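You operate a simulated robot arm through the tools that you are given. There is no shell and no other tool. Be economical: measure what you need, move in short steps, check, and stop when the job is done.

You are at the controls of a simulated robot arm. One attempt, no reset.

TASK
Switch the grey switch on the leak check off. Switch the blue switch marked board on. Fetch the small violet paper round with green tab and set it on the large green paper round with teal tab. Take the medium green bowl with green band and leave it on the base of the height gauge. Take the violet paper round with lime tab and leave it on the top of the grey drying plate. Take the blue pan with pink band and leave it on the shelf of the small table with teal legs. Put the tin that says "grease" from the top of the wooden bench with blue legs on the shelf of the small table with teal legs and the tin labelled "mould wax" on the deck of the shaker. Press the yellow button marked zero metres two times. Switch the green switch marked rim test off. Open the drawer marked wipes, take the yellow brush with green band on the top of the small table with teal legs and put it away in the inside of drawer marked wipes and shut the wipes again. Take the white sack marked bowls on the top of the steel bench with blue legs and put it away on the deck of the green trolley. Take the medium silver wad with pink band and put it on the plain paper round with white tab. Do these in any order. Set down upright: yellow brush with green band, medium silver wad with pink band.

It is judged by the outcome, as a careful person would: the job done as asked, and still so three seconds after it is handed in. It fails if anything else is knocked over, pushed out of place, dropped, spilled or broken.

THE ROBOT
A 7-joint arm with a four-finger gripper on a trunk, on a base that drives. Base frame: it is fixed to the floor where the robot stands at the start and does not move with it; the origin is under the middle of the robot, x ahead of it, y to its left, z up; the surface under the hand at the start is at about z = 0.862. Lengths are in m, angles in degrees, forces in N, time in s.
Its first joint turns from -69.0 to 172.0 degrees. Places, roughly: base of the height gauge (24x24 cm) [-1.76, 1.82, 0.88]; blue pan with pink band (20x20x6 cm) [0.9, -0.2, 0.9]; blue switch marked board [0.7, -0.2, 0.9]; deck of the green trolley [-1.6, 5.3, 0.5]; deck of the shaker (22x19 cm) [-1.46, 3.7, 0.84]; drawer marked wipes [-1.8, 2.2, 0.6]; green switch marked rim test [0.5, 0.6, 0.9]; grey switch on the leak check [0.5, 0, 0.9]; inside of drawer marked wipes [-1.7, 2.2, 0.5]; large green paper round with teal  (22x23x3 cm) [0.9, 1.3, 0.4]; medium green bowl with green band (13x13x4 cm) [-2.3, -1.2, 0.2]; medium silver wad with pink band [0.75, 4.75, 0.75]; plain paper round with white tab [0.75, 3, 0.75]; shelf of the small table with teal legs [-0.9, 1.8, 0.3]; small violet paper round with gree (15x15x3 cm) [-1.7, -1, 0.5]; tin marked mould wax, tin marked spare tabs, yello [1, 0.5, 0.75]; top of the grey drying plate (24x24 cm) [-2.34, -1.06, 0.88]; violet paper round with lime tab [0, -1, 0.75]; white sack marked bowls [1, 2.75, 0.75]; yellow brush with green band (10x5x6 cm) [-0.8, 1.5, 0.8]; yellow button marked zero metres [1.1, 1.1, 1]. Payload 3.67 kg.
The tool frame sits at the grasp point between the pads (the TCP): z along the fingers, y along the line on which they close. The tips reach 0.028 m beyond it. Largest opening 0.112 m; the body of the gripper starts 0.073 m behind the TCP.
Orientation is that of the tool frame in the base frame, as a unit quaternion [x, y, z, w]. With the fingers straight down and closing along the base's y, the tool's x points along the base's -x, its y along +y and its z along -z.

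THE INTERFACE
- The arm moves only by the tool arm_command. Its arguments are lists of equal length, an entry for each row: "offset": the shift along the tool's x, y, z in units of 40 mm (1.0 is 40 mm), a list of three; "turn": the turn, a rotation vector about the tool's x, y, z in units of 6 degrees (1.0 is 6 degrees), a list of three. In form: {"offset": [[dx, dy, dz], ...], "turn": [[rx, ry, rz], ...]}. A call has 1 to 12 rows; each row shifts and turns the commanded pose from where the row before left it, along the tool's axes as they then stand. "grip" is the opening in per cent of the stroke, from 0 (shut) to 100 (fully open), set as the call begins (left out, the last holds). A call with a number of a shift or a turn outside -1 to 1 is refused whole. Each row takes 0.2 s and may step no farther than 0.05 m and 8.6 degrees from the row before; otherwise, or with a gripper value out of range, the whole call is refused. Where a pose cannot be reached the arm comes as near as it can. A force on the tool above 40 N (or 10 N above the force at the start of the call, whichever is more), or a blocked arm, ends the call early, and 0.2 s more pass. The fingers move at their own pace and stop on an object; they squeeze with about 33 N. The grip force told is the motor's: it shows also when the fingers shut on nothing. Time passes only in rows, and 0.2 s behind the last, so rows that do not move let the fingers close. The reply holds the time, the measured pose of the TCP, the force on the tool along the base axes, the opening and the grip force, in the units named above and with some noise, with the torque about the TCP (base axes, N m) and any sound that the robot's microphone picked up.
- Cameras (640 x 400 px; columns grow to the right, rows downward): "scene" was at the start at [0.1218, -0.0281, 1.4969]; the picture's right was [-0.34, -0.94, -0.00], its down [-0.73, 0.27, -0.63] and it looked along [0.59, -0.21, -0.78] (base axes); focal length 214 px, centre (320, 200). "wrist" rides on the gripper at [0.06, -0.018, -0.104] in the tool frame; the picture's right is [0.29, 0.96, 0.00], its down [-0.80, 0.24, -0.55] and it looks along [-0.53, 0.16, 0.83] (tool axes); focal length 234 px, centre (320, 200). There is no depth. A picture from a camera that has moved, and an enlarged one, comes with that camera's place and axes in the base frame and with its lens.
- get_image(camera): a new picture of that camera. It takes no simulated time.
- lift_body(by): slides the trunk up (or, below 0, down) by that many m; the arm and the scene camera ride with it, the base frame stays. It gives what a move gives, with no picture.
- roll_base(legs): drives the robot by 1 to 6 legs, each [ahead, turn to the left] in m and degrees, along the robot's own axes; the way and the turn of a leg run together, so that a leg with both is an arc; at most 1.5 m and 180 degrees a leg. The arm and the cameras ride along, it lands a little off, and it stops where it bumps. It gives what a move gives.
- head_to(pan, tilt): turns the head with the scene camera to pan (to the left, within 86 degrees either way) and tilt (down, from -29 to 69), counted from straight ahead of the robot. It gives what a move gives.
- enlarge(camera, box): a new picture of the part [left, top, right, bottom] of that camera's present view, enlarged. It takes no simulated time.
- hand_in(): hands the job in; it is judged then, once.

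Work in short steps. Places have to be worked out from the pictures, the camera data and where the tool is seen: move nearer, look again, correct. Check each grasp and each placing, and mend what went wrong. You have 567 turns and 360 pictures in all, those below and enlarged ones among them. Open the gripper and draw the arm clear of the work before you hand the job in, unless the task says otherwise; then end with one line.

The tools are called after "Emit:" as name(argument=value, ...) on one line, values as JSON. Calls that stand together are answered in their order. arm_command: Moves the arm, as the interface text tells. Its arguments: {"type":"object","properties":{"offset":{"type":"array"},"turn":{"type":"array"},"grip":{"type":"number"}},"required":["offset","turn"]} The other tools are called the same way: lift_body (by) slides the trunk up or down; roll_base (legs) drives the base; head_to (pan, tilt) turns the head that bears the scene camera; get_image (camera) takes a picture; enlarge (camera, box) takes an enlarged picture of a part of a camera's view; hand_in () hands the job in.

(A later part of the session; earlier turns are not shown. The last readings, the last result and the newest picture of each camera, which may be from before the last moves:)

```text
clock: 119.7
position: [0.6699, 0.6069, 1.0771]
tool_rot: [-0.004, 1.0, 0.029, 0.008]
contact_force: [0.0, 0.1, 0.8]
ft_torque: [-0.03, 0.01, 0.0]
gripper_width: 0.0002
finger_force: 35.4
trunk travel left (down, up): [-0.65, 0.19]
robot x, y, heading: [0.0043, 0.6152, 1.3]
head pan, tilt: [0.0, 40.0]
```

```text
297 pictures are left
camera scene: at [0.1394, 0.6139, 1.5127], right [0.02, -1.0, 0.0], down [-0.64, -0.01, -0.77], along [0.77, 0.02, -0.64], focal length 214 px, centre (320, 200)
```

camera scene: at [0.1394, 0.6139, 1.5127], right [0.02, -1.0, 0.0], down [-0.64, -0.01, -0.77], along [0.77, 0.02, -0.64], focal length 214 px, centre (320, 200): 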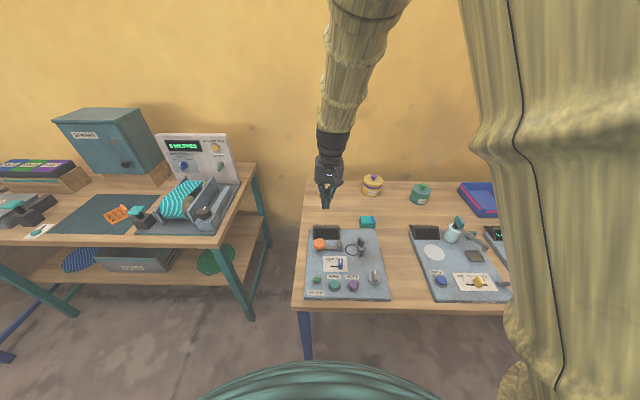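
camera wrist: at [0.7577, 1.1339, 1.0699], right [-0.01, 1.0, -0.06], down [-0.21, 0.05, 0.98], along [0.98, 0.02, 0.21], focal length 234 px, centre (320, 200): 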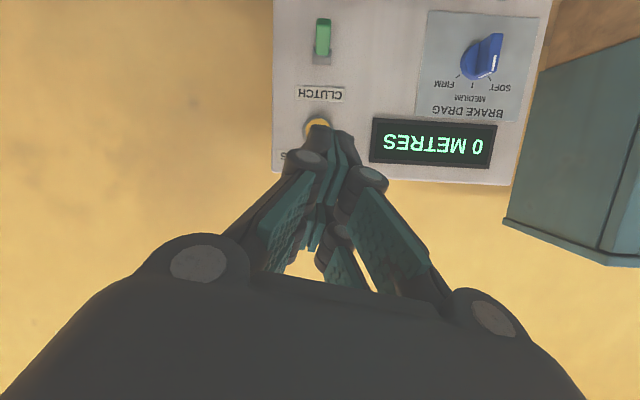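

The hand hides the tin. I'll level it and pitch it 45° forward, which is the attitude to use for both grasping and shelf placing.

Emit:
arm_command(offset=[[0, 0, 0], [0, 0, -0.3], [0, 0, -0.3], [0, 0, 0], [0, 0, 0], [0, 0, 0], [0, 0, 0], [0, 0, 0], [0, 0, 0]], turn=[[0.55, 0.15, 0.08], [0, -1, 0], [0, -1, 0], [0, -1, 0], [0, -1, 0], [0, -1, 0], [0, -1, 0], [0, -1, 0], [0, -0.5, 0]], grip=100)

Emit:
get_image(camera="scene")

Emit:
get_image(camera="wrist")

```text
clock: 121.7
position: [0.6687, 0.5994, 1.0942]
tool_rot: [0.036, 0.93, 0.043, 0.362]
contact_force: [0.3, -0.3, 0.0]
ft_torque: [-0.04, 0.0, 0.03]
gripper_width: 0.112
finger_force: 0.2
trunk travel left (down, up): [-0.65, 0.19]
robot x, y, heading: [0.0017, 0.6146, 1.0]
head pan, tilt: [0.0, 40.0]
```

```text
296 pictures are left
camera scene: at [0.14, 0.6103, 1.5145], right [-0.02, -1.0, 0.0], down [-0.63, 0.01, -0.78], along [0.78, -0.02, -0.63], focal length 214 px, centre (320, 200)
```

scene: 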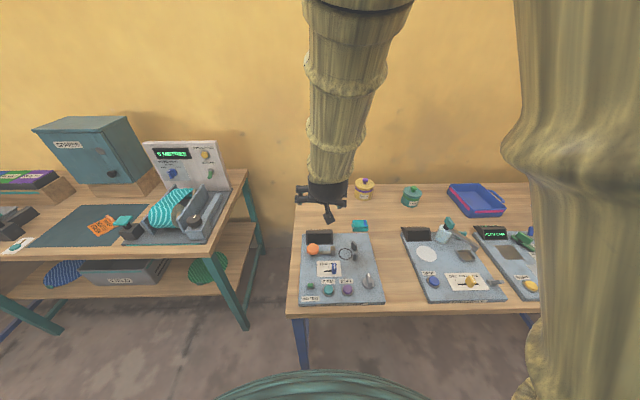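

```text
295 pictures are left
camera wrist: at [0.5539, 0.5836, 1.129], right [-0.18, 0.98, -0.09], down [0.22, 0.13, 0.97], along [0.96, 0.15, -0.24], focal length 234 px, centre (320, 200)
```

wrist: 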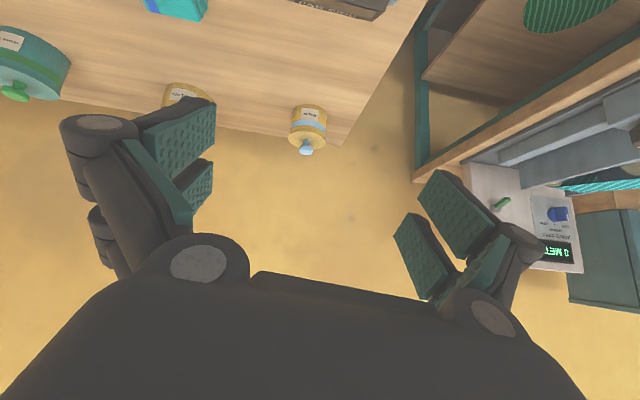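

Grease tin shows at wrist (308,125); zoom for accuracy.

Emit:
enlarge(camera="wrist", box=[260, 80, 360, 170])

```text
4.44 times, centred on (310, 125) of wrist
camera zoom: at [0.5539, 0.5836, 1.129], right [-0.18, 0.98, -0.09], down [0.22, 0.13, 0.97], along [0.96, 0.15, -0.24], focal length 1041 px, centre (364, 533)
```

zoom: 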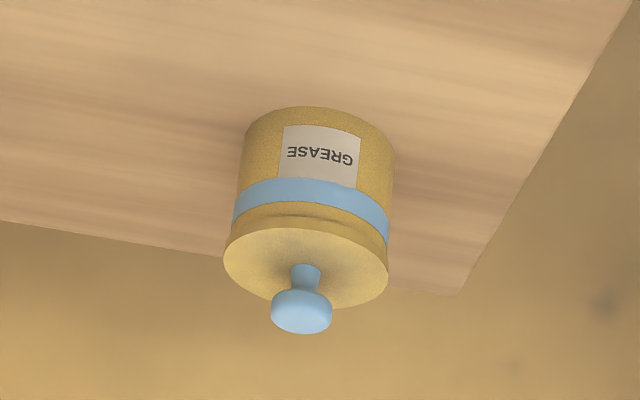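

Tin: Ø≈6.6 cm, centre ≈(0.957,0.607), lid top ≈0.916. Fix roll and approach to 8 cm before it.

Emit:
arm_command(offset=[[0, 0, 0], [-0.274, 0.007, 0.915], [-0.274, 0.007, 0.915], [-0.274, 0.007, 0.915], [-0.274, 0.007, 0.915], [-0.274, 0.007, 0.915], [-0.274, 0.007, 0.915], [-0.274, 0.007, 0.915]], turn=[[0.52, 0, -0.94], [0, 0, 0], [0, 0, 0], [0, 0, 0], [0, 0, 0], [0, 0, 0], [0, 0, 0], [0, 0, 0]])

Emit:
get_image(camera="wrist")

Emit:
get_image(camera="scene")

```text
clock: 122.8
position: [0.8004, 0.5772, 1.0798]
tool_rot: [0.019, 0.919, 0.002, 0.394]
contact_force: [0.1, 0.0, 0.6]
ft_torque: [0.03, 0.01, 0.03]
gripper_width: 0.1121
finger_force: 0.1
trunk travel left (down, up): [-0.65, 0.19]
robot x, y, heading: [0.0056, 0.6155, 1.0]
head pan, tilt: [0.0, 40.0]
stopped in row 5: the arm was blocked; the commanded pose is now the measured one
```

```text
293 pictures are left
camera wrist: at [0.6826, 0.564, 1.1075], right [-0.17, 0.97, -0.19], down [0.16, 0.22, 0.96], along [0.97, 0.13, -0.19], focal length 234 px, centre (320, 200)
```

wrist: 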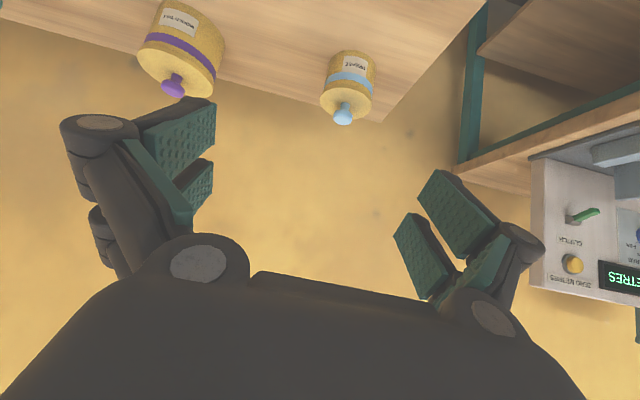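

```text
292 pictures are left
camera scene: at [0.1411, 0.6128, 1.5125], right [0.02, -1.0, 0.0], down [-0.64, -0.01, -0.77], along [0.77, 0.02, -0.64], focal length 214 px, centre (320, 200)
```

scene: 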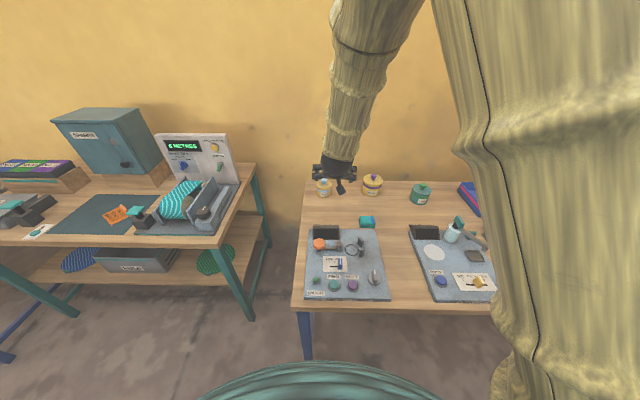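

Joint limit again because the shoulder is high relative to the target. Lower the trunk 0.15 m (hand goes to z≈0.93, clear of things) and continue.

Emit:
lift_body(by=-0.15)

Emit:
arm_command(offset=[[0, 0, 0], [0, 0, 0]], turn=[[0, 0, 0.3], [0, 0, 0.3]])

Emit:
get_image(camera="wrist")

```text
clock: 124.5
position: [0.7985, 0.5794, 0.9305]
tool_rot: [0.019, 0.919, 0.001, 0.395]
contact_force: [0.7, -0.2, 0.9]
ft_torque: [-0.03, 0.0, 0.03]
gripper_width: 0.1121
finger_force: 0.0
trunk travel left (down, up): [-0.5, 0.34]
robot x, y, heading: [0.0037, 0.6117, 1.3]
head pan, tilt: [0.0, 40.0]
```

```text
clock: 125.2
position: [0.7991, 0.5784, 0.9295]
tool_rot: [0.046, 0.918, 0.013, 0.394]
contact_force: [-0.6, -1.1, -0.3]
ft_torque: [0.02, 0.0, -0.01]
gripper_width: 0.112
finger_force: 0.0
trunk travel left (down, up): [-0.5, 0.34]
robot x, y, heading: [0.0056, 0.6152, 1.1]
head pan, tilt: [0.0, 40.0]
```

```text
291 pictures are left
camera wrist: at [0.6803, 0.5696, 0.9575], right [-0.12, 0.98, -0.15], down [0.16, 0.17, 0.97], along [0.98, 0.1, -0.18], focal length 234 px, centre (320, 200)
```

wrist: 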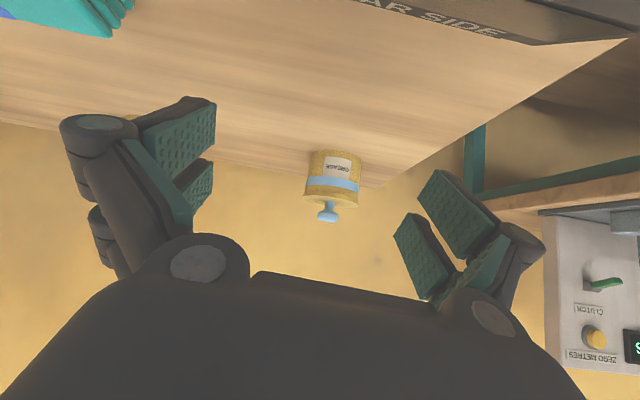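

Triangulating: tin centre ≈(0.935,0.607,0.887). Advance to x≈0.87, z≈0.90, centred in y.

Emit:
arm_command(offset=[[-0.2, 0.27, 0.6], [-0.2, 0.27, 0.6], [-0.2, 0.27, 0.6]], turn=[[0, 0, 0], [0, 0, 0], [0, 0, 0]])

Emit:
get_image(camera="wrist")

Emit:
enlarge(camera="scene", box=[260, 120, 420, 240])

```text
clock: 126.2
position: [0.8779, 0.5801, 0.9145]
tool_rot: [0.082, 0.915, 0.036, 0.393]
contact_force: [0.3, -0.4, 0.2]
ft_torque: [0.04, 0.0, 0.04]
gripper_width: 0.112
finger_force: 0.0
trunk travel left (down, up): [-0.5, 0.34]
robot x, y, heading: [0.0032, 0.6092, 1.2]
head pan, tilt: [0.0, 40.0]
stopped in row 3: the arm was blocked; the commanded pose is now the measured one
```

```text
290 pictures are left
camera wrist: at [0.7603, 0.5745, 0.9414], right [-0.08, 0.99, -0.08], down [0.17, 0.09, 0.98], along [0.98, 0.06, -0.17], focal length 234 px, centre (320, 200)
```

wrist: 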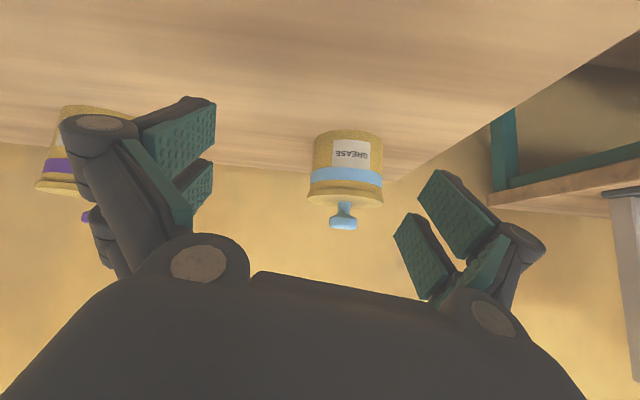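

```text
3.33 times, centred on (340, 180) of scene
camera zoom: at [0.1391, 0.6131, 1.3627], right [0.02, -1.0, 0.0], down [-0.64, -0.01, -0.77], along [0.77, 0.02, -0.64], focal length 715 px, centre (253, 267)
```

zoom: 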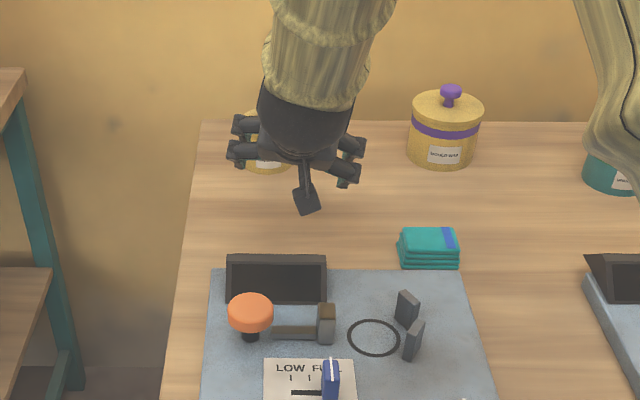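

The arm's limit lies on the left side; targets are better slightly to its right. Back off, turn the base 15° left, and re-approach.

Emit:
arm_command(offset=[[0.07, 0, -0.8], [0.07, 0, -0.8], [0.07, 0, -0.8], [0.07, 0, -0.8]], turn=[[0, 0, 0], [0, 0, 0], [0, 0, 0], [0, 0, 0]])

Emit:
roll_base(legs=[[0, 18]])

Emit:
get_image(camera="wrist")

```text
clock: 127.2
position: [0.7772, 0.5818, 0.9959]
tool_rot: [0.086, 0.915, 0.041, 0.392]
contact_force: [-0.6, 1.0, 0.1]
ft_torque: [0.01, 0.04, 0.05]
gripper_width: 0.112
finger_force: 0.1
trunk travel left (down, up): [-0.5, 0.34]
robot x, y, heading: [0.0004, 0.6157, 1.0]
head pan, tilt: [0.0, 40.0]
```

```text
clock: 128.6
position: [0.7503, 0.824, 0.9986]
tool_rot: [-0.058, 0.917, 0.101, 0.382]
contact_force: [0.1, -0.2, 0.1]
ft_torque: [0.02, -0.02, -0.02]
gripper_width: 0.112
finger_force: 0.1
trunk travel left (down, up): [-0.5, 0.34]
robot x, y, heading: [0.0026, 0.6133, 19.4]
head pan, tilt: [0.0, 40.0]
```

```text
288 pictures are left
camera wrist: at [0.6396, 0.7803, 1.0249], right [-0.38, 0.92, -0.07], down [0.13, 0.13, 0.98], along [0.92, 0.36, -0.17], focal length 234 px, centre (320, 200)
```

wrist: 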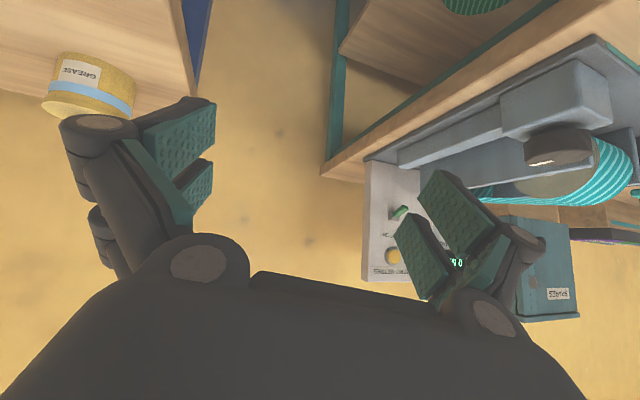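

Re-level the roll and shift right to before the tin.

Emit:
arm_command(offset=[[0, 0, 0], [0, 0, 0], [0.056, -0.875, 0.297], [0.056, -0.875, 0.297], [0.056, -0.875, 0.297], [0.056, -0.875, 0.297], [0.056, -0.875, 0.297], [0.056, -0.875, 0.297], [0.056, -0.875, 0.297]], turn=[[0.64, 0.15, -0.49], [0.64, 0.15, -0.49], [0, 0, 0], [0, 0, 0], [0, 0, 0], [0, 0, 0], [0, 0, 0], [0, 0, 0], [0, 0, 0]])

Emit:
get_image(camera="wrist")

Emit:
get_image(camera="scene")

```text
clock: 130.6
position: [0.8407, 0.5893, 0.92]
tool_rot: [-0.073, 0.919, 0.049, 0.385]
contact_force: [-0.2, -0.7, 0.3]
ft_torque: [0.03, 0.0, 0.02]
gripper_width: 0.112
finger_force: 0.1
out of reach, approached as far as the arm can: row 2
trunk travel left (down, up): [-0.5, 0.34]
robot x, y, heading: [0.0033, 0.6125, 19.1]
head pan, tilt: [0.0, 40.0]
```

```text
287 pictures are left
camera wrist: at [0.7292, 0.5521, 0.9499], right [-0.37, 0.91, -0.17], down [0.12, 0.23, 0.96], along [0.92, 0.33, -0.2], focal length 234 px, centre (320, 200)
```

wrist: 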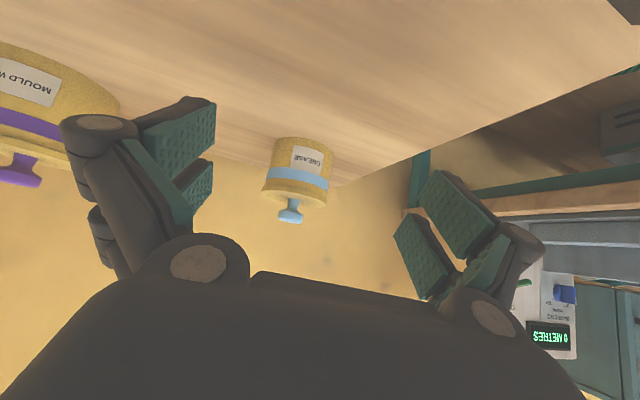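

```text
286 pictures are left
camera scene: at [0.133, 0.6537, 1.3627], right [0.33, -0.95, 0.0], down [-0.61, -0.21, -0.77], along [0.72, 0.25, -0.64], focal length 214 px, centre (320, 200)
```

scene: 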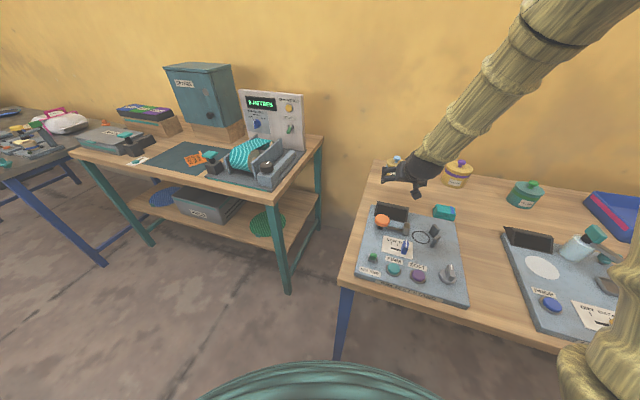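

Tin at ≈(0.933,0.602); roll is good. Move in over it.

Emit:
arm_command(offset=[[-0.4, -0.057, 0.71], [-0.4, -0.057, 0.71], [-0.4, -0.057, 0.71]], turn=[[0, 0, 0], [0, 0, 0], [0, 0, 0]])

Emit:
get_image(camera="wrist")

```text
clock: 131.3
position: [0.9357, 0.5999, 0.8945]
tool_rot: [-0.073, 0.919, 0.049, 0.384]
contact_force: [0.5, -0.1, 0.6]
ft_torque: [0.03, -0.01, 0.0]
gripper_width: 0.1121
finger_force: 0.1
trunk travel left (down, up): [-0.5, 0.34]
robot x, y, heading: [0.0051, 0.6141, 19.0]
head pan, tilt: [0.0, 40.0]
```

```text
285 pictures are left
camera wrist: at [0.8236, 0.5638, 0.9244], right [-0.36, 0.92, -0.17], down [0.13, 0.23, 0.96], along [0.92, 0.33, -0.2], focal length 234 px, centre (320, 200)
```

wrist: 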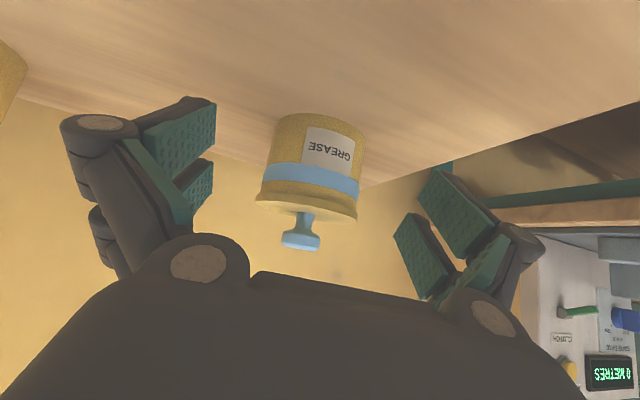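

Sizes show the bench top is nearer z≈0.84 and the tin centre about 5 cm further. Advance a bit more and slightly lower.

Emit:
arm_command(offset=[[-0.27, -0.1, 0.63], [-0.27, -0.1, 0.63]], turn=[[0, 0, 0], [0, 0, 0]])

Emit:
get_image(camera="wrist")

```text
clock: 131.9
position: [0.9863, 0.6036, 0.8747]
tool_rot: [-0.073, 0.919, 0.049, 0.385]
contact_force: [-0.3, 0.0, -0.1]
ft_torque: [0.02, 0.02, 0.01]
gripper_width: 0.112
finger_force: 0.1
trunk travel left (down, up): [-0.5, 0.34]
robot x, y, heading: [0.003, 0.6154, 19.2]
head pan, tilt: [0.0, 40.0]
```

```text
284 pictures are left
camera wrist: at [0.8748, 0.5656, 0.9054], right [-0.36, 0.92, -0.17], down [0.12, 0.23, 0.96], along [0.92, 0.33, -0.2], focal length 234 px, centre (320, 200)
```

wrist: 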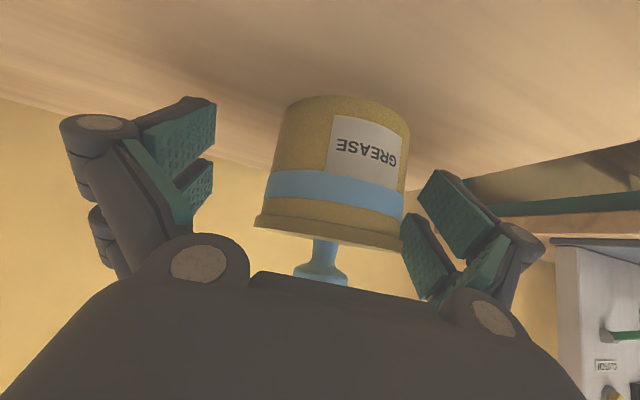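

Nearly centred; nudge 9 mm left and close.

Emit:
arm_command(offset=[[0.05, 0.22, 0.05]], turn=[[0, 0, 0]])

Emit:
arm_command(offset=[[0, 0, 0], [0, 0, 0], [0, 0, 0], [0, 0, 0]], turn=[[0, 0, 0], [0, 0, 0], [0, 0, 0], [0, 0, 0]], grip=0)

Emit:
get_image(camera="wrist")

```text
clock: 132.3
position: [0.9835, 0.6115, 0.8751]
tool_rot: [-0.074, 0.918, 0.049, 0.386]
contact_force: [-0.6, 0.3, 0.0]
ft_torque: [-0.01, -0.01, -0.02]
gripper_width: 0.1121
finger_force: 0.1
trunk travel left (down, up): [-0.5, 0.34]
robot x, y, heading: [0.0046, 0.6155, 19.1]
head pan, tilt: [0.0, 40.0]
```

```text
clock: 133.3
position: [0.983, 0.611, 0.8755]
tool_rot: [-0.073, 0.918, 0.049, 0.386]
contact_force: [-1.2, -2.7, 11.4]
ft_torque: [-0.55, -0.05, -0.08]
gripper_width: 0.0725
finger_force: 33.2
trunk travel left (down, up): [-0.5, 0.34]
robot x, y, heading: [0.0007, 0.6118, 18.9]
head pan, tilt: [0.0, 40.0]
heard: snap
```

```text
283 pictures are left
camera wrist: at [0.8723, 0.5737, 0.9046], right [-0.36, 0.92, -0.17], down [0.12, 0.23, 0.97], along [0.92, 0.33, -0.2], focal length 234 px, centre (320, 200)
```

wrist: 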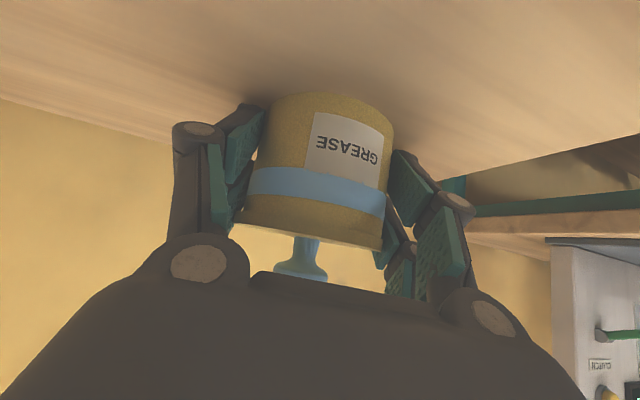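

Gripped at 7.25 cm (a "snap" was heard—check). Lift 4 cm and look.

Emit:
arm_command(offset=[[-0.35, 0, -0.35], [-0.35, 0, -0.35], [-0.35, 0, -0.35]], turn=[[0, 0, 0], [0, 0, 0], [0, 0, 0]])

Emit:
get_image(camera="wrist")

Emit:
enlarge(camera="scene", box=[340, 120, 480, 220])

```text
clock: 134.2
position: [0.9838, 0.6099, 0.9329]
tool_rot: [-0.074, 0.919, 0.049, 0.385]
contact_force: [0.6, -0.2, 0.0]
ft_torque: [-0.04, 0.0, 0.01]
gripper_width: 0.0722
finger_force: 33.0
trunk travel left (down, up): [-0.5, 0.34]
robot x, y, heading: [0.0055, 0.6129, 19.4]
head pan, tilt: [0.0, 40.0]
```

```text
282 pictures are left
camera wrist: at [0.8716, 0.5725, 0.9628], right [-0.36, 0.91, -0.17], down [0.12, 0.23, 0.96], along [0.92, 0.33, -0.2], focal length 234 px, centre (320, 200)
```

wrist: 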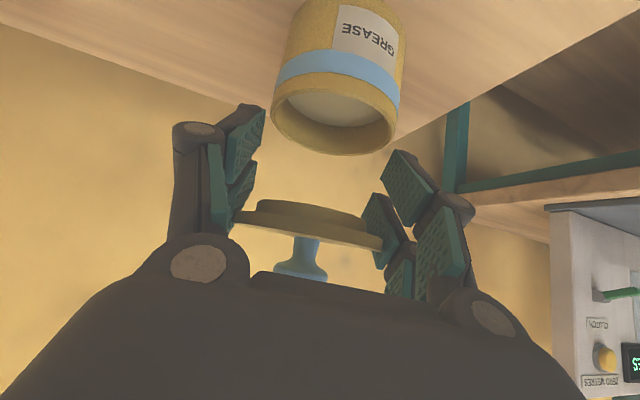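

```text
4.00 times, centred on (410, 170) of scene
camera zoom: at [0.1313, 0.6552, 1.3627], right [0.33, -0.95, 0.0], down [-0.61, -0.21, -0.77], along [0.72, 0.25, -0.64], focal length 858 px, centre (-40, 320)
```

zoom: 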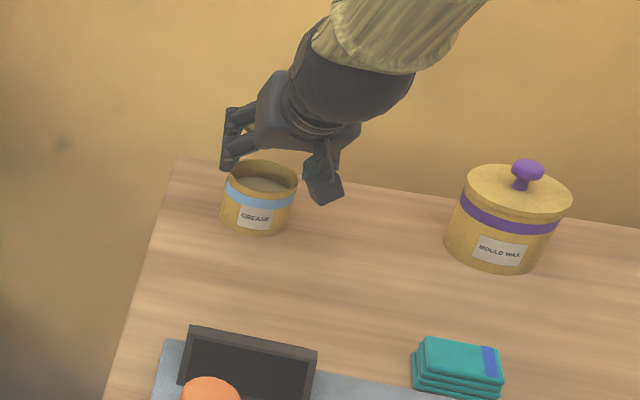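

Only the lid came off. I reverse exactly to seat the lid back, then regrasp lower on the body.

Emit:
arm_command(offset=[[0.35, 0, 0.35], [0.35, 0, 0.35], [0.3, 0, 0.3]], turn=[[0, 0, 0], [0, 0, 0], [0, 0, 0]])

Emit:
get_image(camera="wrist")

Emit:
enlarge(camera="scene", box=[360, 140, 430, 190])

```text
clock: 134.9
position: [0.9836, 0.6103, 0.8779]
tool_rot: [-0.073, 0.919, 0.049, 0.385]
contact_force: [0.2, 0.5, -0.4]
ft_torque: [-0.01, 0.0, 0.02]
gripper_width: 0.0726
finger_force: 33.5
trunk travel left (down, up): [-0.5, 0.34]
robot x, y, heading: [0.0033, 0.6106, 19.2]
head pan, tilt: [0.0, 40.0]
```

```text
280 pictures are left
camera wrist: at [0.8725, 0.574, 0.9054], right [-0.36, 0.91, -0.17], down [0.12, 0.23, 0.96], along [0.92, 0.33, -0.2], focal length 234 px, centre (320, 200)
```

wrist: 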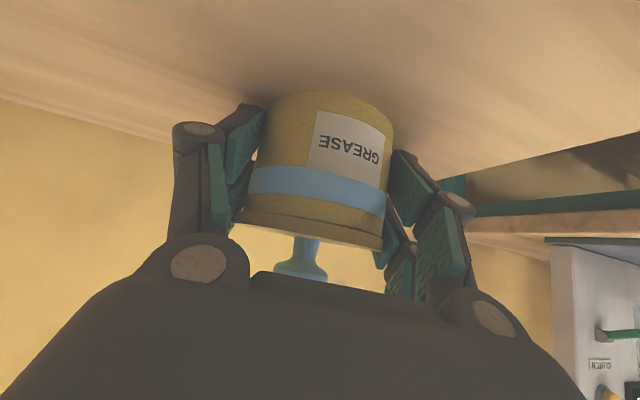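

```text
8.00 times, centred on (395, 165) of scene
camera zoom: at [0.1322, 0.655, 1.3627], right [0.33, -0.95, 0.0], down [-0.61, -0.21, -0.77], along [0.72, 0.25, -0.64], focal length 1716 px, centre (-280, 480)
```

zoom: 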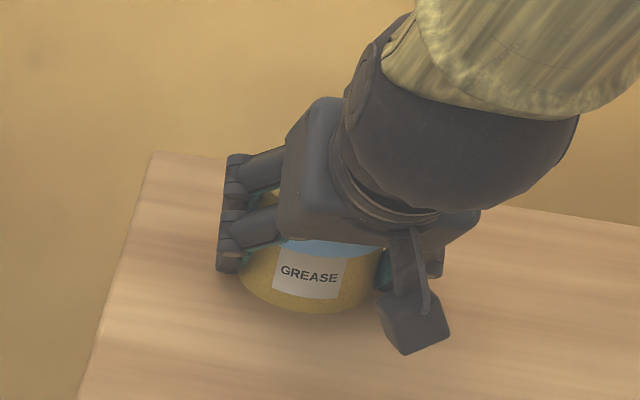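

Lid sits aligned; press down a few mm to snap it on.

Emit:
arm_command(offset=[[0.05, 0, 0.05], [0.05, 0, 0.05], [0.05, 0, 0.05]], turn=[[0, 0, 0], [0, 0, 0], [0, 0, 0]])

```text
clock: 135.8
position: [0.9845, 0.6117, 0.8755]
tool_rot: [-0.075, 0.917, 0.05, 0.389]
contact_force: [5.3, -3.8, 40.2]
ft_torque: [-1.63, -0.2, 0.15]
gripper_width: 0.0726
finger_force: 32.7
trunk travel left (down, up): [-0.5, 0.34]
robot x, y, heading: [0.0056, 0.6133, 19.2]
head pan, tilt: [0.0, 40.0]
heard: snap
```

Snap: lid reseated. Open, slide back ~1.5 cm so the pads bear on the body below the lid, and re-close.

Emit:
arm_command(offset=[[0, 0, 0], [0, 0, 0], [0, 0, 0], [0.27, 0, -0.27], [0, 0, 0]], turn=[[0, 0, 0], [0, 0, 0], [0, 0, 0], [0, 0, 0], [0, 0, 0]], grip=100)

Emit:
get_image(camera="wrist")

Emit:
enlarge(camera="scene", box=[360, 140, 430, 190])

```text
clock: 136.9
position: [0.9681, 0.6091, 0.866]
tool_rot: [-0.073, 0.919, 0.049, 0.384]
contact_force: [-0.8, -0.5, 1.4]
ft_torque: [-0.03, -0.01, 0.0]
gripper_width: 0.1121
finger_force: 0.1
trunk travel left (down, up): [-0.5, 0.34]
robot x, y, heading: [0.0033, 0.6116, 19.1]
head pan, tilt: [0.0, 40.0]
```

```text
278 pictures are left
camera wrist: at [0.8573, 0.5719, 0.8962], right [-0.36, 0.92, -0.17], down [0.12, 0.23, 0.96], along [0.92, 0.33, -0.2], focal length 234 px, centre (320, 200)
```

wrist: 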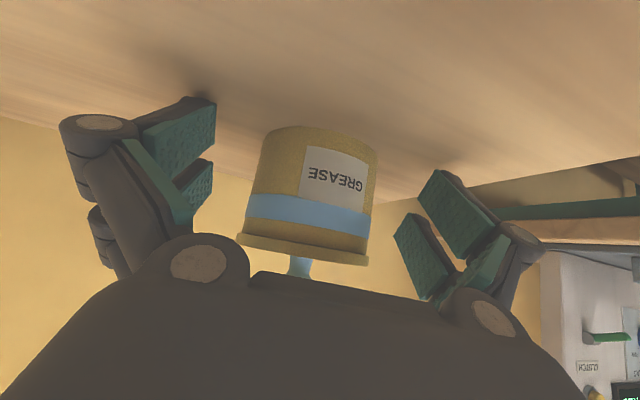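

```text
8.00 times, centred on (395, 165) of scene
camera zoom: at [0.132, 0.655, 1.3627], right [0.33, -0.95, 0.0], down [-0.61, -0.21, -0.77], along [0.72, 0.25, -0.64], focal length 1716 px, centre (-280, 480)
```

zoom: 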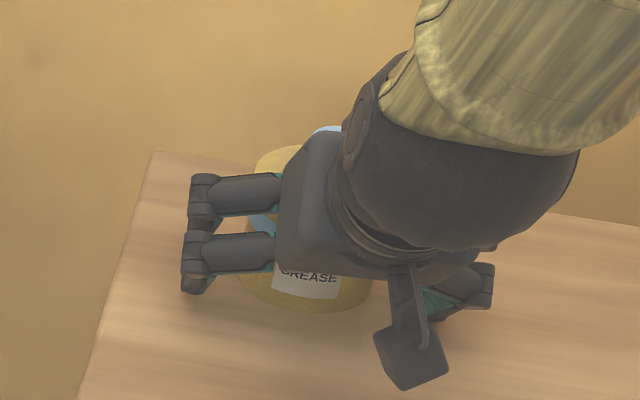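

Now pads should meet the body below the lid. Close gently and check.

Emit:
arm_command(offset=[[0, 0, 0], [0, 0, 0], [0, 0, 0]], turn=[[0, 0, 0], [0, 0, 0], [0, 0, 0]], grip=0)

Emit:
get_image(camera="wrist")

```text
clock: 137.6
position: [0.9719, 0.6074, 0.876]
tool_rot: [-0.072, 0.916, 0.048, 0.392]
contact_force: [-0.6, -1.8, 18.6]
ft_torque: [-0.73, -0.2, -0.08]
gripper_width: 0.0706
finger_force: 32.8
trunk travel left (down, up): [-0.5, 0.34]
robot x, y, heading: [0.0073, 0.6161, 19.0]
head pan, tilt: [0.0, 40.0]
heard: snap
stopped in row 3: the force on the tool passed its limit at 50 N (the readings are from after the stop); the commanded pose is now the measured one
```

```text
276 pictures are left
camera wrist: at [0.8596, 0.5702, 0.9033], right [-0.36, 0.92, -0.18], down [0.11, 0.23, 0.97], along [0.93, 0.33, -0.18], focal length 234 px, centre (320, 200)
```

wrist: 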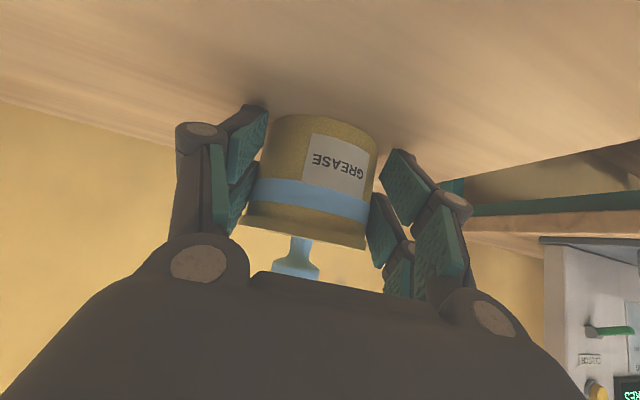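

The closing fingertips touch the bench and push the hand up, popping the lid. I'll open, raise so the tips clear the bench, and grip higher; then press the lid home and test-lift.

Emit:
arm_command(offset=[[0, 0, 0], [0, 0, 0], [0, 0, 0], [-0.4, 0, -0.1], [-0.3, 0, 0]], turn=[[0, 0, 0], [0, 0, 0], [0, 0, 0], [0, 0, 0], [0, 0, 0]], grip=100)

Emit:
get_image(camera="wrist")

```text
clock: 138.8
position: [0.9882, 0.609, 0.8937]
tool_rot: [-0.072, 0.917, 0.048, 0.388]
contact_force: [-0.8, -0.5, 0.9]
ft_torque: [0.0, -0.01, 0.01]
gripper_width: 0.1122
finger_force: 0.0
trunk travel left (down, up): [-0.5, 0.34]
robot x, y, heading: [0.0032, 0.6123, 19.1]
head pan, tilt: [0.0, 40.0]
heard: snap
```

```text
275 pictures are left
camera wrist: at [0.876, 0.5721, 0.9228], right [-0.36, 0.92, -0.18], down [0.12, 0.23, 0.97], along [0.93, 0.33, -0.19], focal length 234 px, centre (320, 200)
```

wrist: 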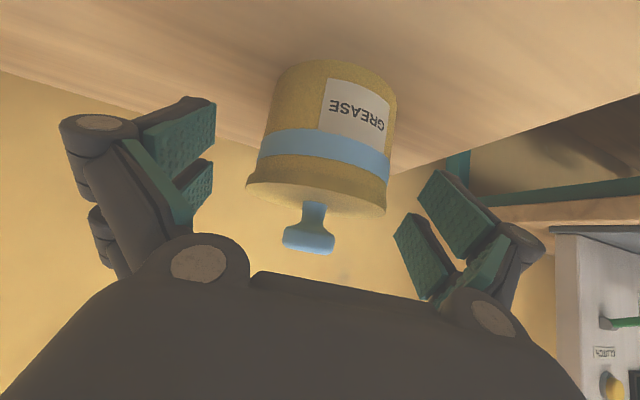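

A snap on release—the lid seems reseated. Tips are clear of the bench now; close at lid/upper-body height.

Emit:
arm_command(offset=[[0, 0, 0], [0, 0, 0], [0, 0, 0]], turn=[[0, 0, 0], [0, 0, 0], [0, 0, 0]], grip=0)

Emit:
arm_command(offset=[[-0.1, 0, -0.1], [-0.1, 0, -0.1], [-0.1, 0, -0.1], [-0.1, 0, -0.1]], turn=[[0, 0, 0], [0, 0, 0], [0, 0, 0], [0, 0, 0]])

Emit:
get_image(camera="wrist")

```text
clock: 139.6
position: [0.9882, 0.6099, 0.8956]
tool_rot: [-0.072, 0.917, 0.048, 0.389]
contact_force: [1.4, 0.6, 3.1]
ft_torque: [-0.07, -0.07, 0.03]
gripper_width: 0.0728
finger_force: 32.9
trunk travel left (down, up): [-0.5, 0.34]
robot x, y, heading: [0.0053, 0.6138, 18.9]
head pan, tilt: [0.0, 40.0]
```

```text
clock: 140.6
position: [0.9889, 0.609, 0.9171]
tool_rot: [-0.072, 0.918, 0.047, 0.388]
contact_force: [0.5, 0.4, -0.3]
ft_torque: [0.0, 0.0, -0.03]
gripper_width: 0.0731
finger_force: 33.5
trunk travel left (down, up): [-0.5, 0.34]
robot x, y, heading: [-0.0005, 0.6166, 18.5]
head pan, tilt: [0.0, 40.0]
heard: snap
```

```text
274 pictures are left
camera wrist: at [0.8757, 0.5713, 0.9458], right [-0.36, 0.92, -0.18], down [0.12, 0.23, 0.97], along [0.93, 0.33, -0.19], focal length 234 px, centre (320, 200)
```

wrist: 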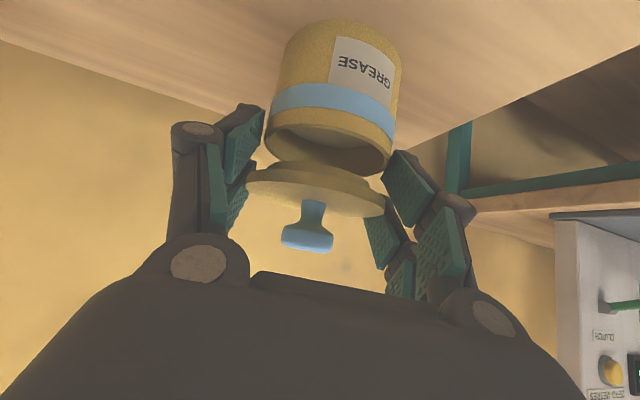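

The lid's fit is too weak to carry the tin, so it must be held by the body. Put the lid back and press it on.

Emit:
arm_command(offset=[[0.1, 0, 0.1], [0.1, 0, 0.1], [0.1, 0, 0.1], [0.1, 0, 0.1], [0.05, 0, 0.05], [0.05, 0, 0.05]], turn=[[0, 0, 0], [0, 0, 0], [0, 0, 0], [0, 0, 0], [0, 0, 0], [0, 0, 0]])

Emit:
arm_command(offset=[[0.05, 0, 0.05], [0, 0, 0]], turn=[[0, 0, 0], [0, 0, 0]])

Emit:
get_image(camera="wrist")

```text
clock: 142.0
position: [0.9886, 0.6099, 0.8942]
tool_rot: [-0.072, 0.916, 0.048, 0.392]
contact_force: [4.1, -0.7, 28.6]
ft_torque: [-0.03, -0.3, 0.08]
gripper_width: 0.0732
finger_force: 33.4
trunk travel left (down, up): [-0.5, 0.34]
robot x, y, heading: [0.0019, 0.614, 19.0]
head pan, tilt: [0.0, 40.0]
heard: snap
```

```text
clock: 142.6
position: [0.9879, 0.6093, 0.8868]
tool_rot: [-0.072, 0.917, 0.048, 0.389]
contact_force: [5.3, -0.6, 24.4]
ft_torque: [-0.09, -0.35, 0.03]
gripper_width: 0.073
finger_force: 33.3
trunk travel left (down, up): [-0.5, 0.34]
robot x, y, heading: [0.0049, 0.6139, 19.1]
head pan, tilt: [0.0, 40.0]
```

```text
273 pictures are left
camera wrist: at [0.8749, 0.5724, 0.9157], right [-0.36, 0.92, -0.18], down [0.11, 0.23, 0.97], along [0.93, 0.33, -0.19], focal length 234 px, centre (320, 200)
```

wrist: 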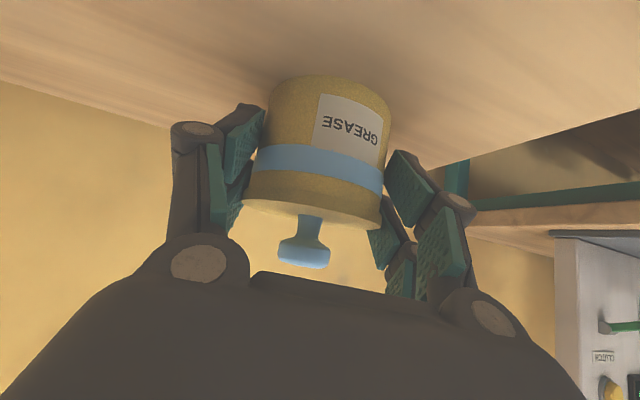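

Lid is seated. Open and move to the lower-body grasp point, tips clear of the bench.

Emit:
arm_command(offset=[[0, 0, 0], [0, 0, 0], [0, 0, 0], [0.3, 0, -0.15], [0.3, 0, -0.15], [0, 0, 0]], turn=[[0, 0, 0], [0, 0, 0], [0, 0, 0], [0, 0, 0], [0, 0, 0], [0, 0, 0]], grip=100)

Emit:
enlarge(camera="wrist", box=[160, 60, 480, 260])

```text
clock: 144.0
position: [0.9636, 0.6055, 0.8764]
tool_rot: [-0.073, 0.917, 0.049, 0.388]
contact_force: [0.3, 0.5, -0.1]
ft_torque: [-0.03, 0.0, -0.01]
gripper_width: 0.112
finger_force: 0.0
trunk travel left (down, up): [-0.5, 0.34]
robot x, y, heading: [0.0039, 0.6108, 19.2]
head pan, tilt: [0.0, 40.0]
```

```text
2.00 times, centred on (320, 160) of wrist
camera zoom: at [0.8513, 0.5686, 0.9053], right [-0.36, 0.92, -0.18], down [0.12, 0.23, 0.97], along [0.93, 0.33, -0.19], focal length 468 px, centre (320, 280)
```

zoom: 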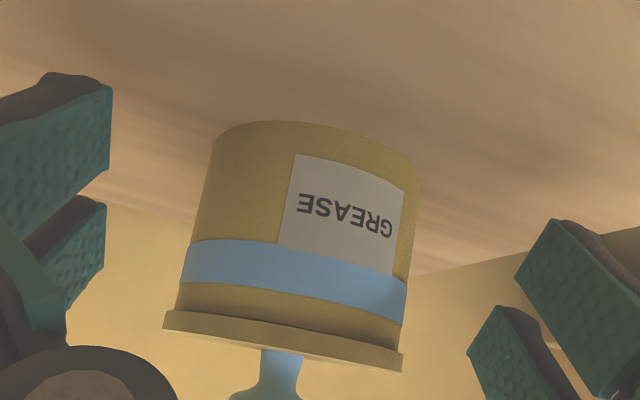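

Lid lip is thin and body well exposed. Close.

Emit:
arm_command(offset=[[0, 0, 0], [0, 0, 0], [0, 0, 0]], turn=[[0, 0, 0], [0, 0, 0], [0, 0, 0]], grip=0)

Emit:
enlarge(camera="wrist", box=[160, 60, 480, 260])

```text
clock: 144.8
position: [0.9631, 0.6047, 0.8764]
tool_rot: [-0.073, 0.917, 0.048, 0.389]
contact_force: [-0.1, 0.0, 1.9]
ft_torque: [-0.06, -0.1, 0.01]
gripper_width: 0.0691
finger_force: 32.8
trunk travel left (down, up): [-0.5, 0.34]
robot x, y, heading: [0.0026, 0.6109, 19.4]
head pan, tilt: [0.0, 40.0]
```

```text
2.00 times, centred on (320, 160) of wrist
camera zoom: at [0.8513, 0.5685, 0.9055], right [-0.36, 0.92, -0.18], down [0.12, 0.23, 0.97], along [0.93, 0.33, -0.19], focal length 468 px, centre (320, 280)
```

zoom: 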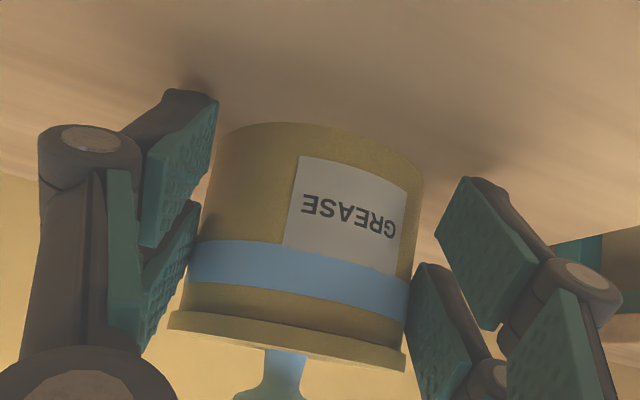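

No snap this time, width 6.91 cm: gripped on the body. Test lift.

Emit:
arm_command(offset=[[-0.2, 0, -0.2], [-0.35, 0, -0.35], [-0.35, 0, -0.35]], turn=[[0, 0, 0], [0, 0, 0], [0, 0, 0]])

Emit:
get_image(camera="wrist")

Emit:
enlarge(camera="scene", box=[340, 120, 480, 220])

```text
clock: 145.6
position: [0.9622, 0.6045, 0.9278]
tool_rot: [-0.072, 0.918, 0.048, 0.388]
contact_force: [0.0, 0.6, -1.7]
ft_torque: [0.02, 0.04, -0.01]
gripper_width: 0.0689
finger_force: 33.1
trunk travel left (down, up): [-0.5, 0.34]
robot x, y, heading: [0.0042, 0.6132, 18.7]
head pan, tilt: [0.0, 40.0]
```

```text
270 pictures are left
camera wrist: at [0.8501, 0.5668, 0.9563], right [-0.36, 0.92, -0.18], down [0.12, 0.23, 0.97], along [0.93, 0.33, -0.19], focal length 234 px, centre (320, 200)
```

wrist: 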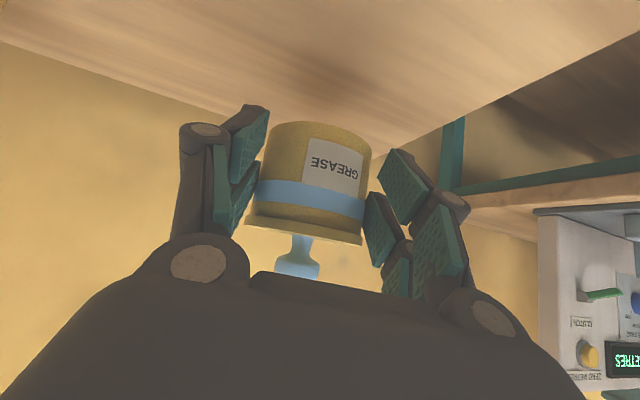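

```text
4.00 times, centred on (410, 170) of scene
camera zoom: at [0.1316, 0.6547, 1.3627], right [0.32, -0.95, 0.0], down [-0.61, -0.21, -0.77], along [0.72, 0.25, -0.64], focal length 858 px, centre (-40, 320)
```

zoom: 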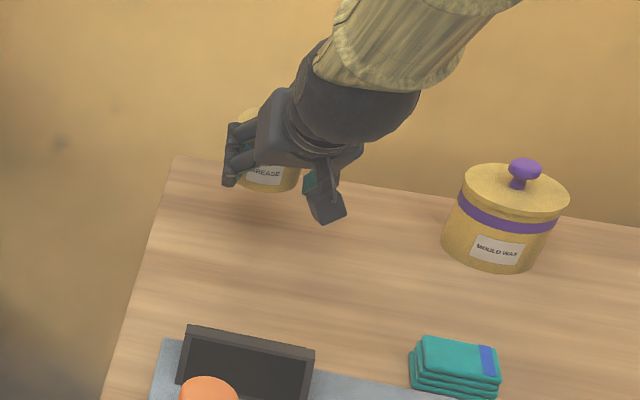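

Tin lifted with its lid. Raise and retract it for carrying.

Emit:
arm_command(offset=[[-0.7, 0, -0.7], [-0.7, 0, -0.7], [0.65, 0.2, -0.7], [0.65, 0.2, -0.7], [0.65, 0.2, -0.7], [0.65, 0.2, -0.7], [0.65, 0.2, -0.7], [0.65, 0.2, -0.7], [0.65, 0.2, -0.7], [0.65, 0.2, -0.7], [0.65, 0.2, -0.7], [0.65, 0.2, -0.7]], turn=[[0, 0, 0], [0, 0, 0], [0, 0, 0], [0, 0, 0], [0, 0, 0], [0, 0, 0], [0, 0, 0], [0, 0, 0], [0, 0, 0], [0, 0, 0], [0, 0, 0], [0, 0, 0]])

Emit:
get_image(camera="wrist")

```text
clock: 148.2
position: [0.6888, 0.6097, 1.0128]
tool_rot: [-0.072, 0.917, 0.048, 0.388]
contact_force: [0.6, 0.0, -2.0]
ft_torque: [0.01, 0.05, 0.0]
gripper_width: 0.0687
finger_force: 32.8
out of reach, approached as far as the arm can: row 10, 11, 12
trunk travel left (down, up): [-0.5, 0.34]
robot x, y, heading: [0.0044, 0.6115, 18.8]
head pan, tilt: [0.0, 40.0]
```

```text
268 pictures are left
camera wrist: at [0.5771, 0.5731, 1.0421], right [-0.36, 0.92, -0.18], down [0.12, 0.23, 0.97], along [0.93, 0.33, -0.19], focal length 234 px, centre (320, 200)
```

wrist: 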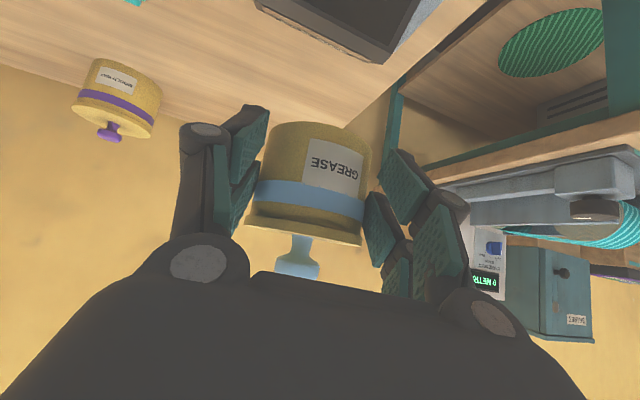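

Carry at radius ~0.69. Drive up the aisle to face the small table's shelf from the +x side.

Emit:
roll_base(legs=[[0, 61.5], [1.15, 0], [0, 100]])

Emit:
head_to(pan=0, tilt=40)

Emit:
get_image(camera="scene")

```text
clock: 161.0
position: [-0.4475, 1.9671, 1.0134]
tool_rot: [0.917, -0.073, -0.392, -0.013]
contact_force: [-0.3, 0.3, -1.2]
ft_torque: [-0.01, -0.03, -0.01]
gripper_width: 0.0681
finger_force: 33.0
trunk travel left (down, up): [-0.5, 0.34]
robot x, y, heading: [0.2024, 1.7509, -179.1]
head pan, tilt: [0.0, 40.0]
```

```text
clock: 161.6
position: [-0.447, 1.9673, 1.0131]
tool_rot: [0.917, -0.072, -0.392, -0.013]
contact_force: [-1.0, 0.4, -1.1]
ft_torque: [-0.04, -0.03, -0.02]
gripper_width: 0.0683
finger_force: 33.1
trunk travel left (down, up): [-0.5, 0.34]
robot x, y, heading: [0.2004, 1.7539, -179.0]
head pan, tilt: [0.0, 40.0]
```

```text
267 pictures are left
camera scene: at [0.0681, 1.7483, 1.3627], right [-0.01, 1.0, 0.0], down [0.64, 0.01, -0.77], along [-0.77, -0.01, -0.64], focal length 214 px, centre (320, 200)
```

scene: 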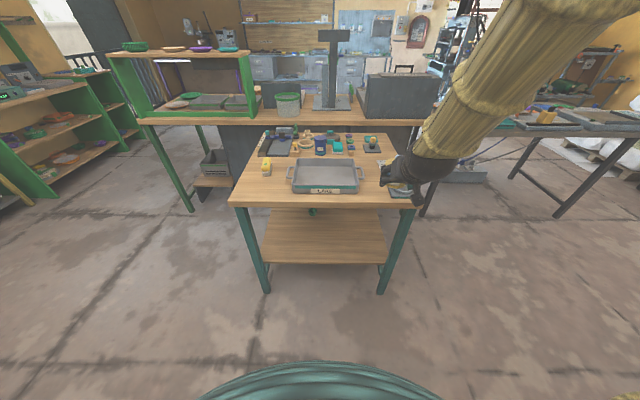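

The shelf is clear and open on this side. Lower the trunk by 0.5 m with the tin outside the table edge.

Emit:
lift_body(by=-0.5)

Emit:
get_image(camera="scene")

```text
refused: -0.5 is not a number from -0.4 to 0.4
```

```text
266 pictures are left
camera scene: at [0.0681, 1.7483, 1.3627], right [-0.01, 1.0, 0.0], down [0.64, 0.01, -0.77], along [-0.77, -0.01, -0.64], focal length 214 px, centre (320, 200)
```

scene: 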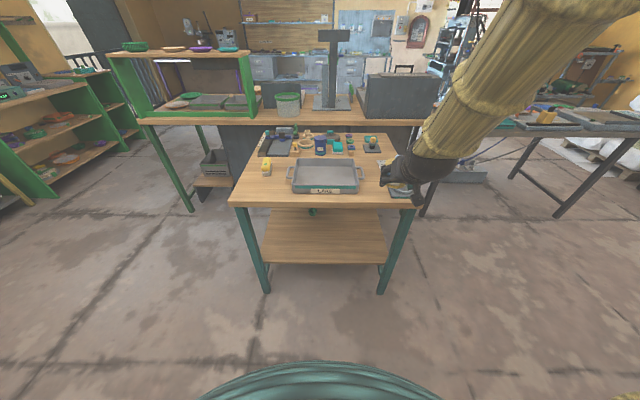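

Lower in two steps.

Emit:
lift_body(by=-0.25)

Emit:
lift_body(by=-0.25)

Emit:
head_to(pan=-10, tilt=35)

Emit:
get_image(camera="scene")

Emit:
get_image(camera="wrist")

```text
clock: 164.2
position: [-0.4475, 1.9664, 0.7636]
tool_rot: [0.917, -0.073, -0.391, -0.014]
contact_force: [0.3, -0.3, -2.1]
ft_torque: [0.0, -0.05, 0.02]
gripper_width: 0.0685
finger_force: 32.9
trunk travel left (down, up): [-0.25, 0.59]
robot x, y, heading: [0.2058, 1.7476, -179.2]
head pan, tilt: [0.0, 40.0]
```

```text
clock: 166.8
position: [-0.4466, 1.9667, 0.5136]
tool_rot: [0.918, -0.072, -0.39, -0.013]
contact_force: [-0.5, -0.2, -1.8]
ft_torque: [0.0, -0.08, 0.02]
gripper_width: 0.0682
finger_force: 32.7
trunk travel left (down, up): [0.0, 0.84]
robot x, y, heading: [0.2032, 1.7572, -178.9]
head pan, tilt: [0.0, 40.0]
```

```text
clock: 167.5
position: [-0.4465, 1.9676, 0.5138]
tool_rot: [0.917, -0.073, -0.391, -0.013]
contact_force: [0.1, -0.5, -1.3]
ft_torque: [-0.06, -0.07, -0.02]
gripper_width: 0.0683
finger_force: 33.1
trunk travel left (down, up): [0.0, 0.84]
robot x, y, heading: [0.2018, 1.7516, -179.0]
head pan, tilt: [-10.0, 35.0]
```

```text
265 pictures are left
camera scene: at [0.0663, 1.7633, 0.8702], right [0.16, 0.99, 0.0], down [0.57, -0.09, -0.82], along [-0.81, 0.13, -0.57], focal length 214 px, centre (320, 200)
```

scene: 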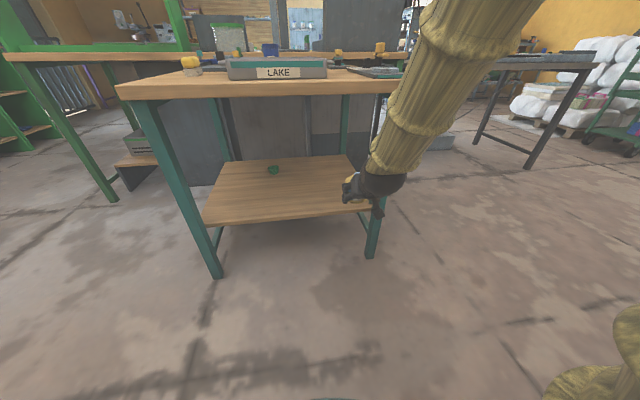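

```text
264 pictures are left
camera wrist: at [-0.3293, 1.9705, 0.5423], right [0.06, -0.98, -0.18], down [-0.18, -0.18, 0.97], along [-0.98, -0.02, -0.19], focal length 234 px, centre (320, 200)
```

wrist: 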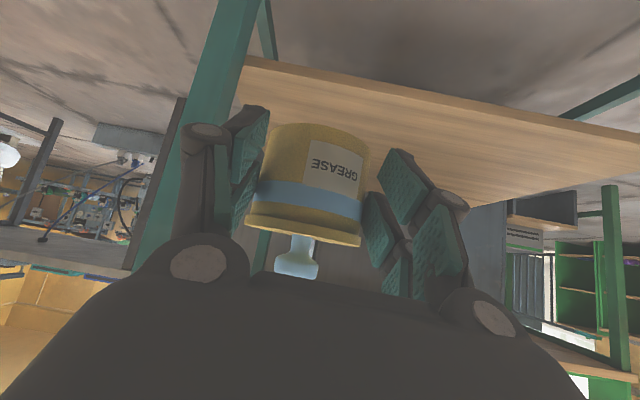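

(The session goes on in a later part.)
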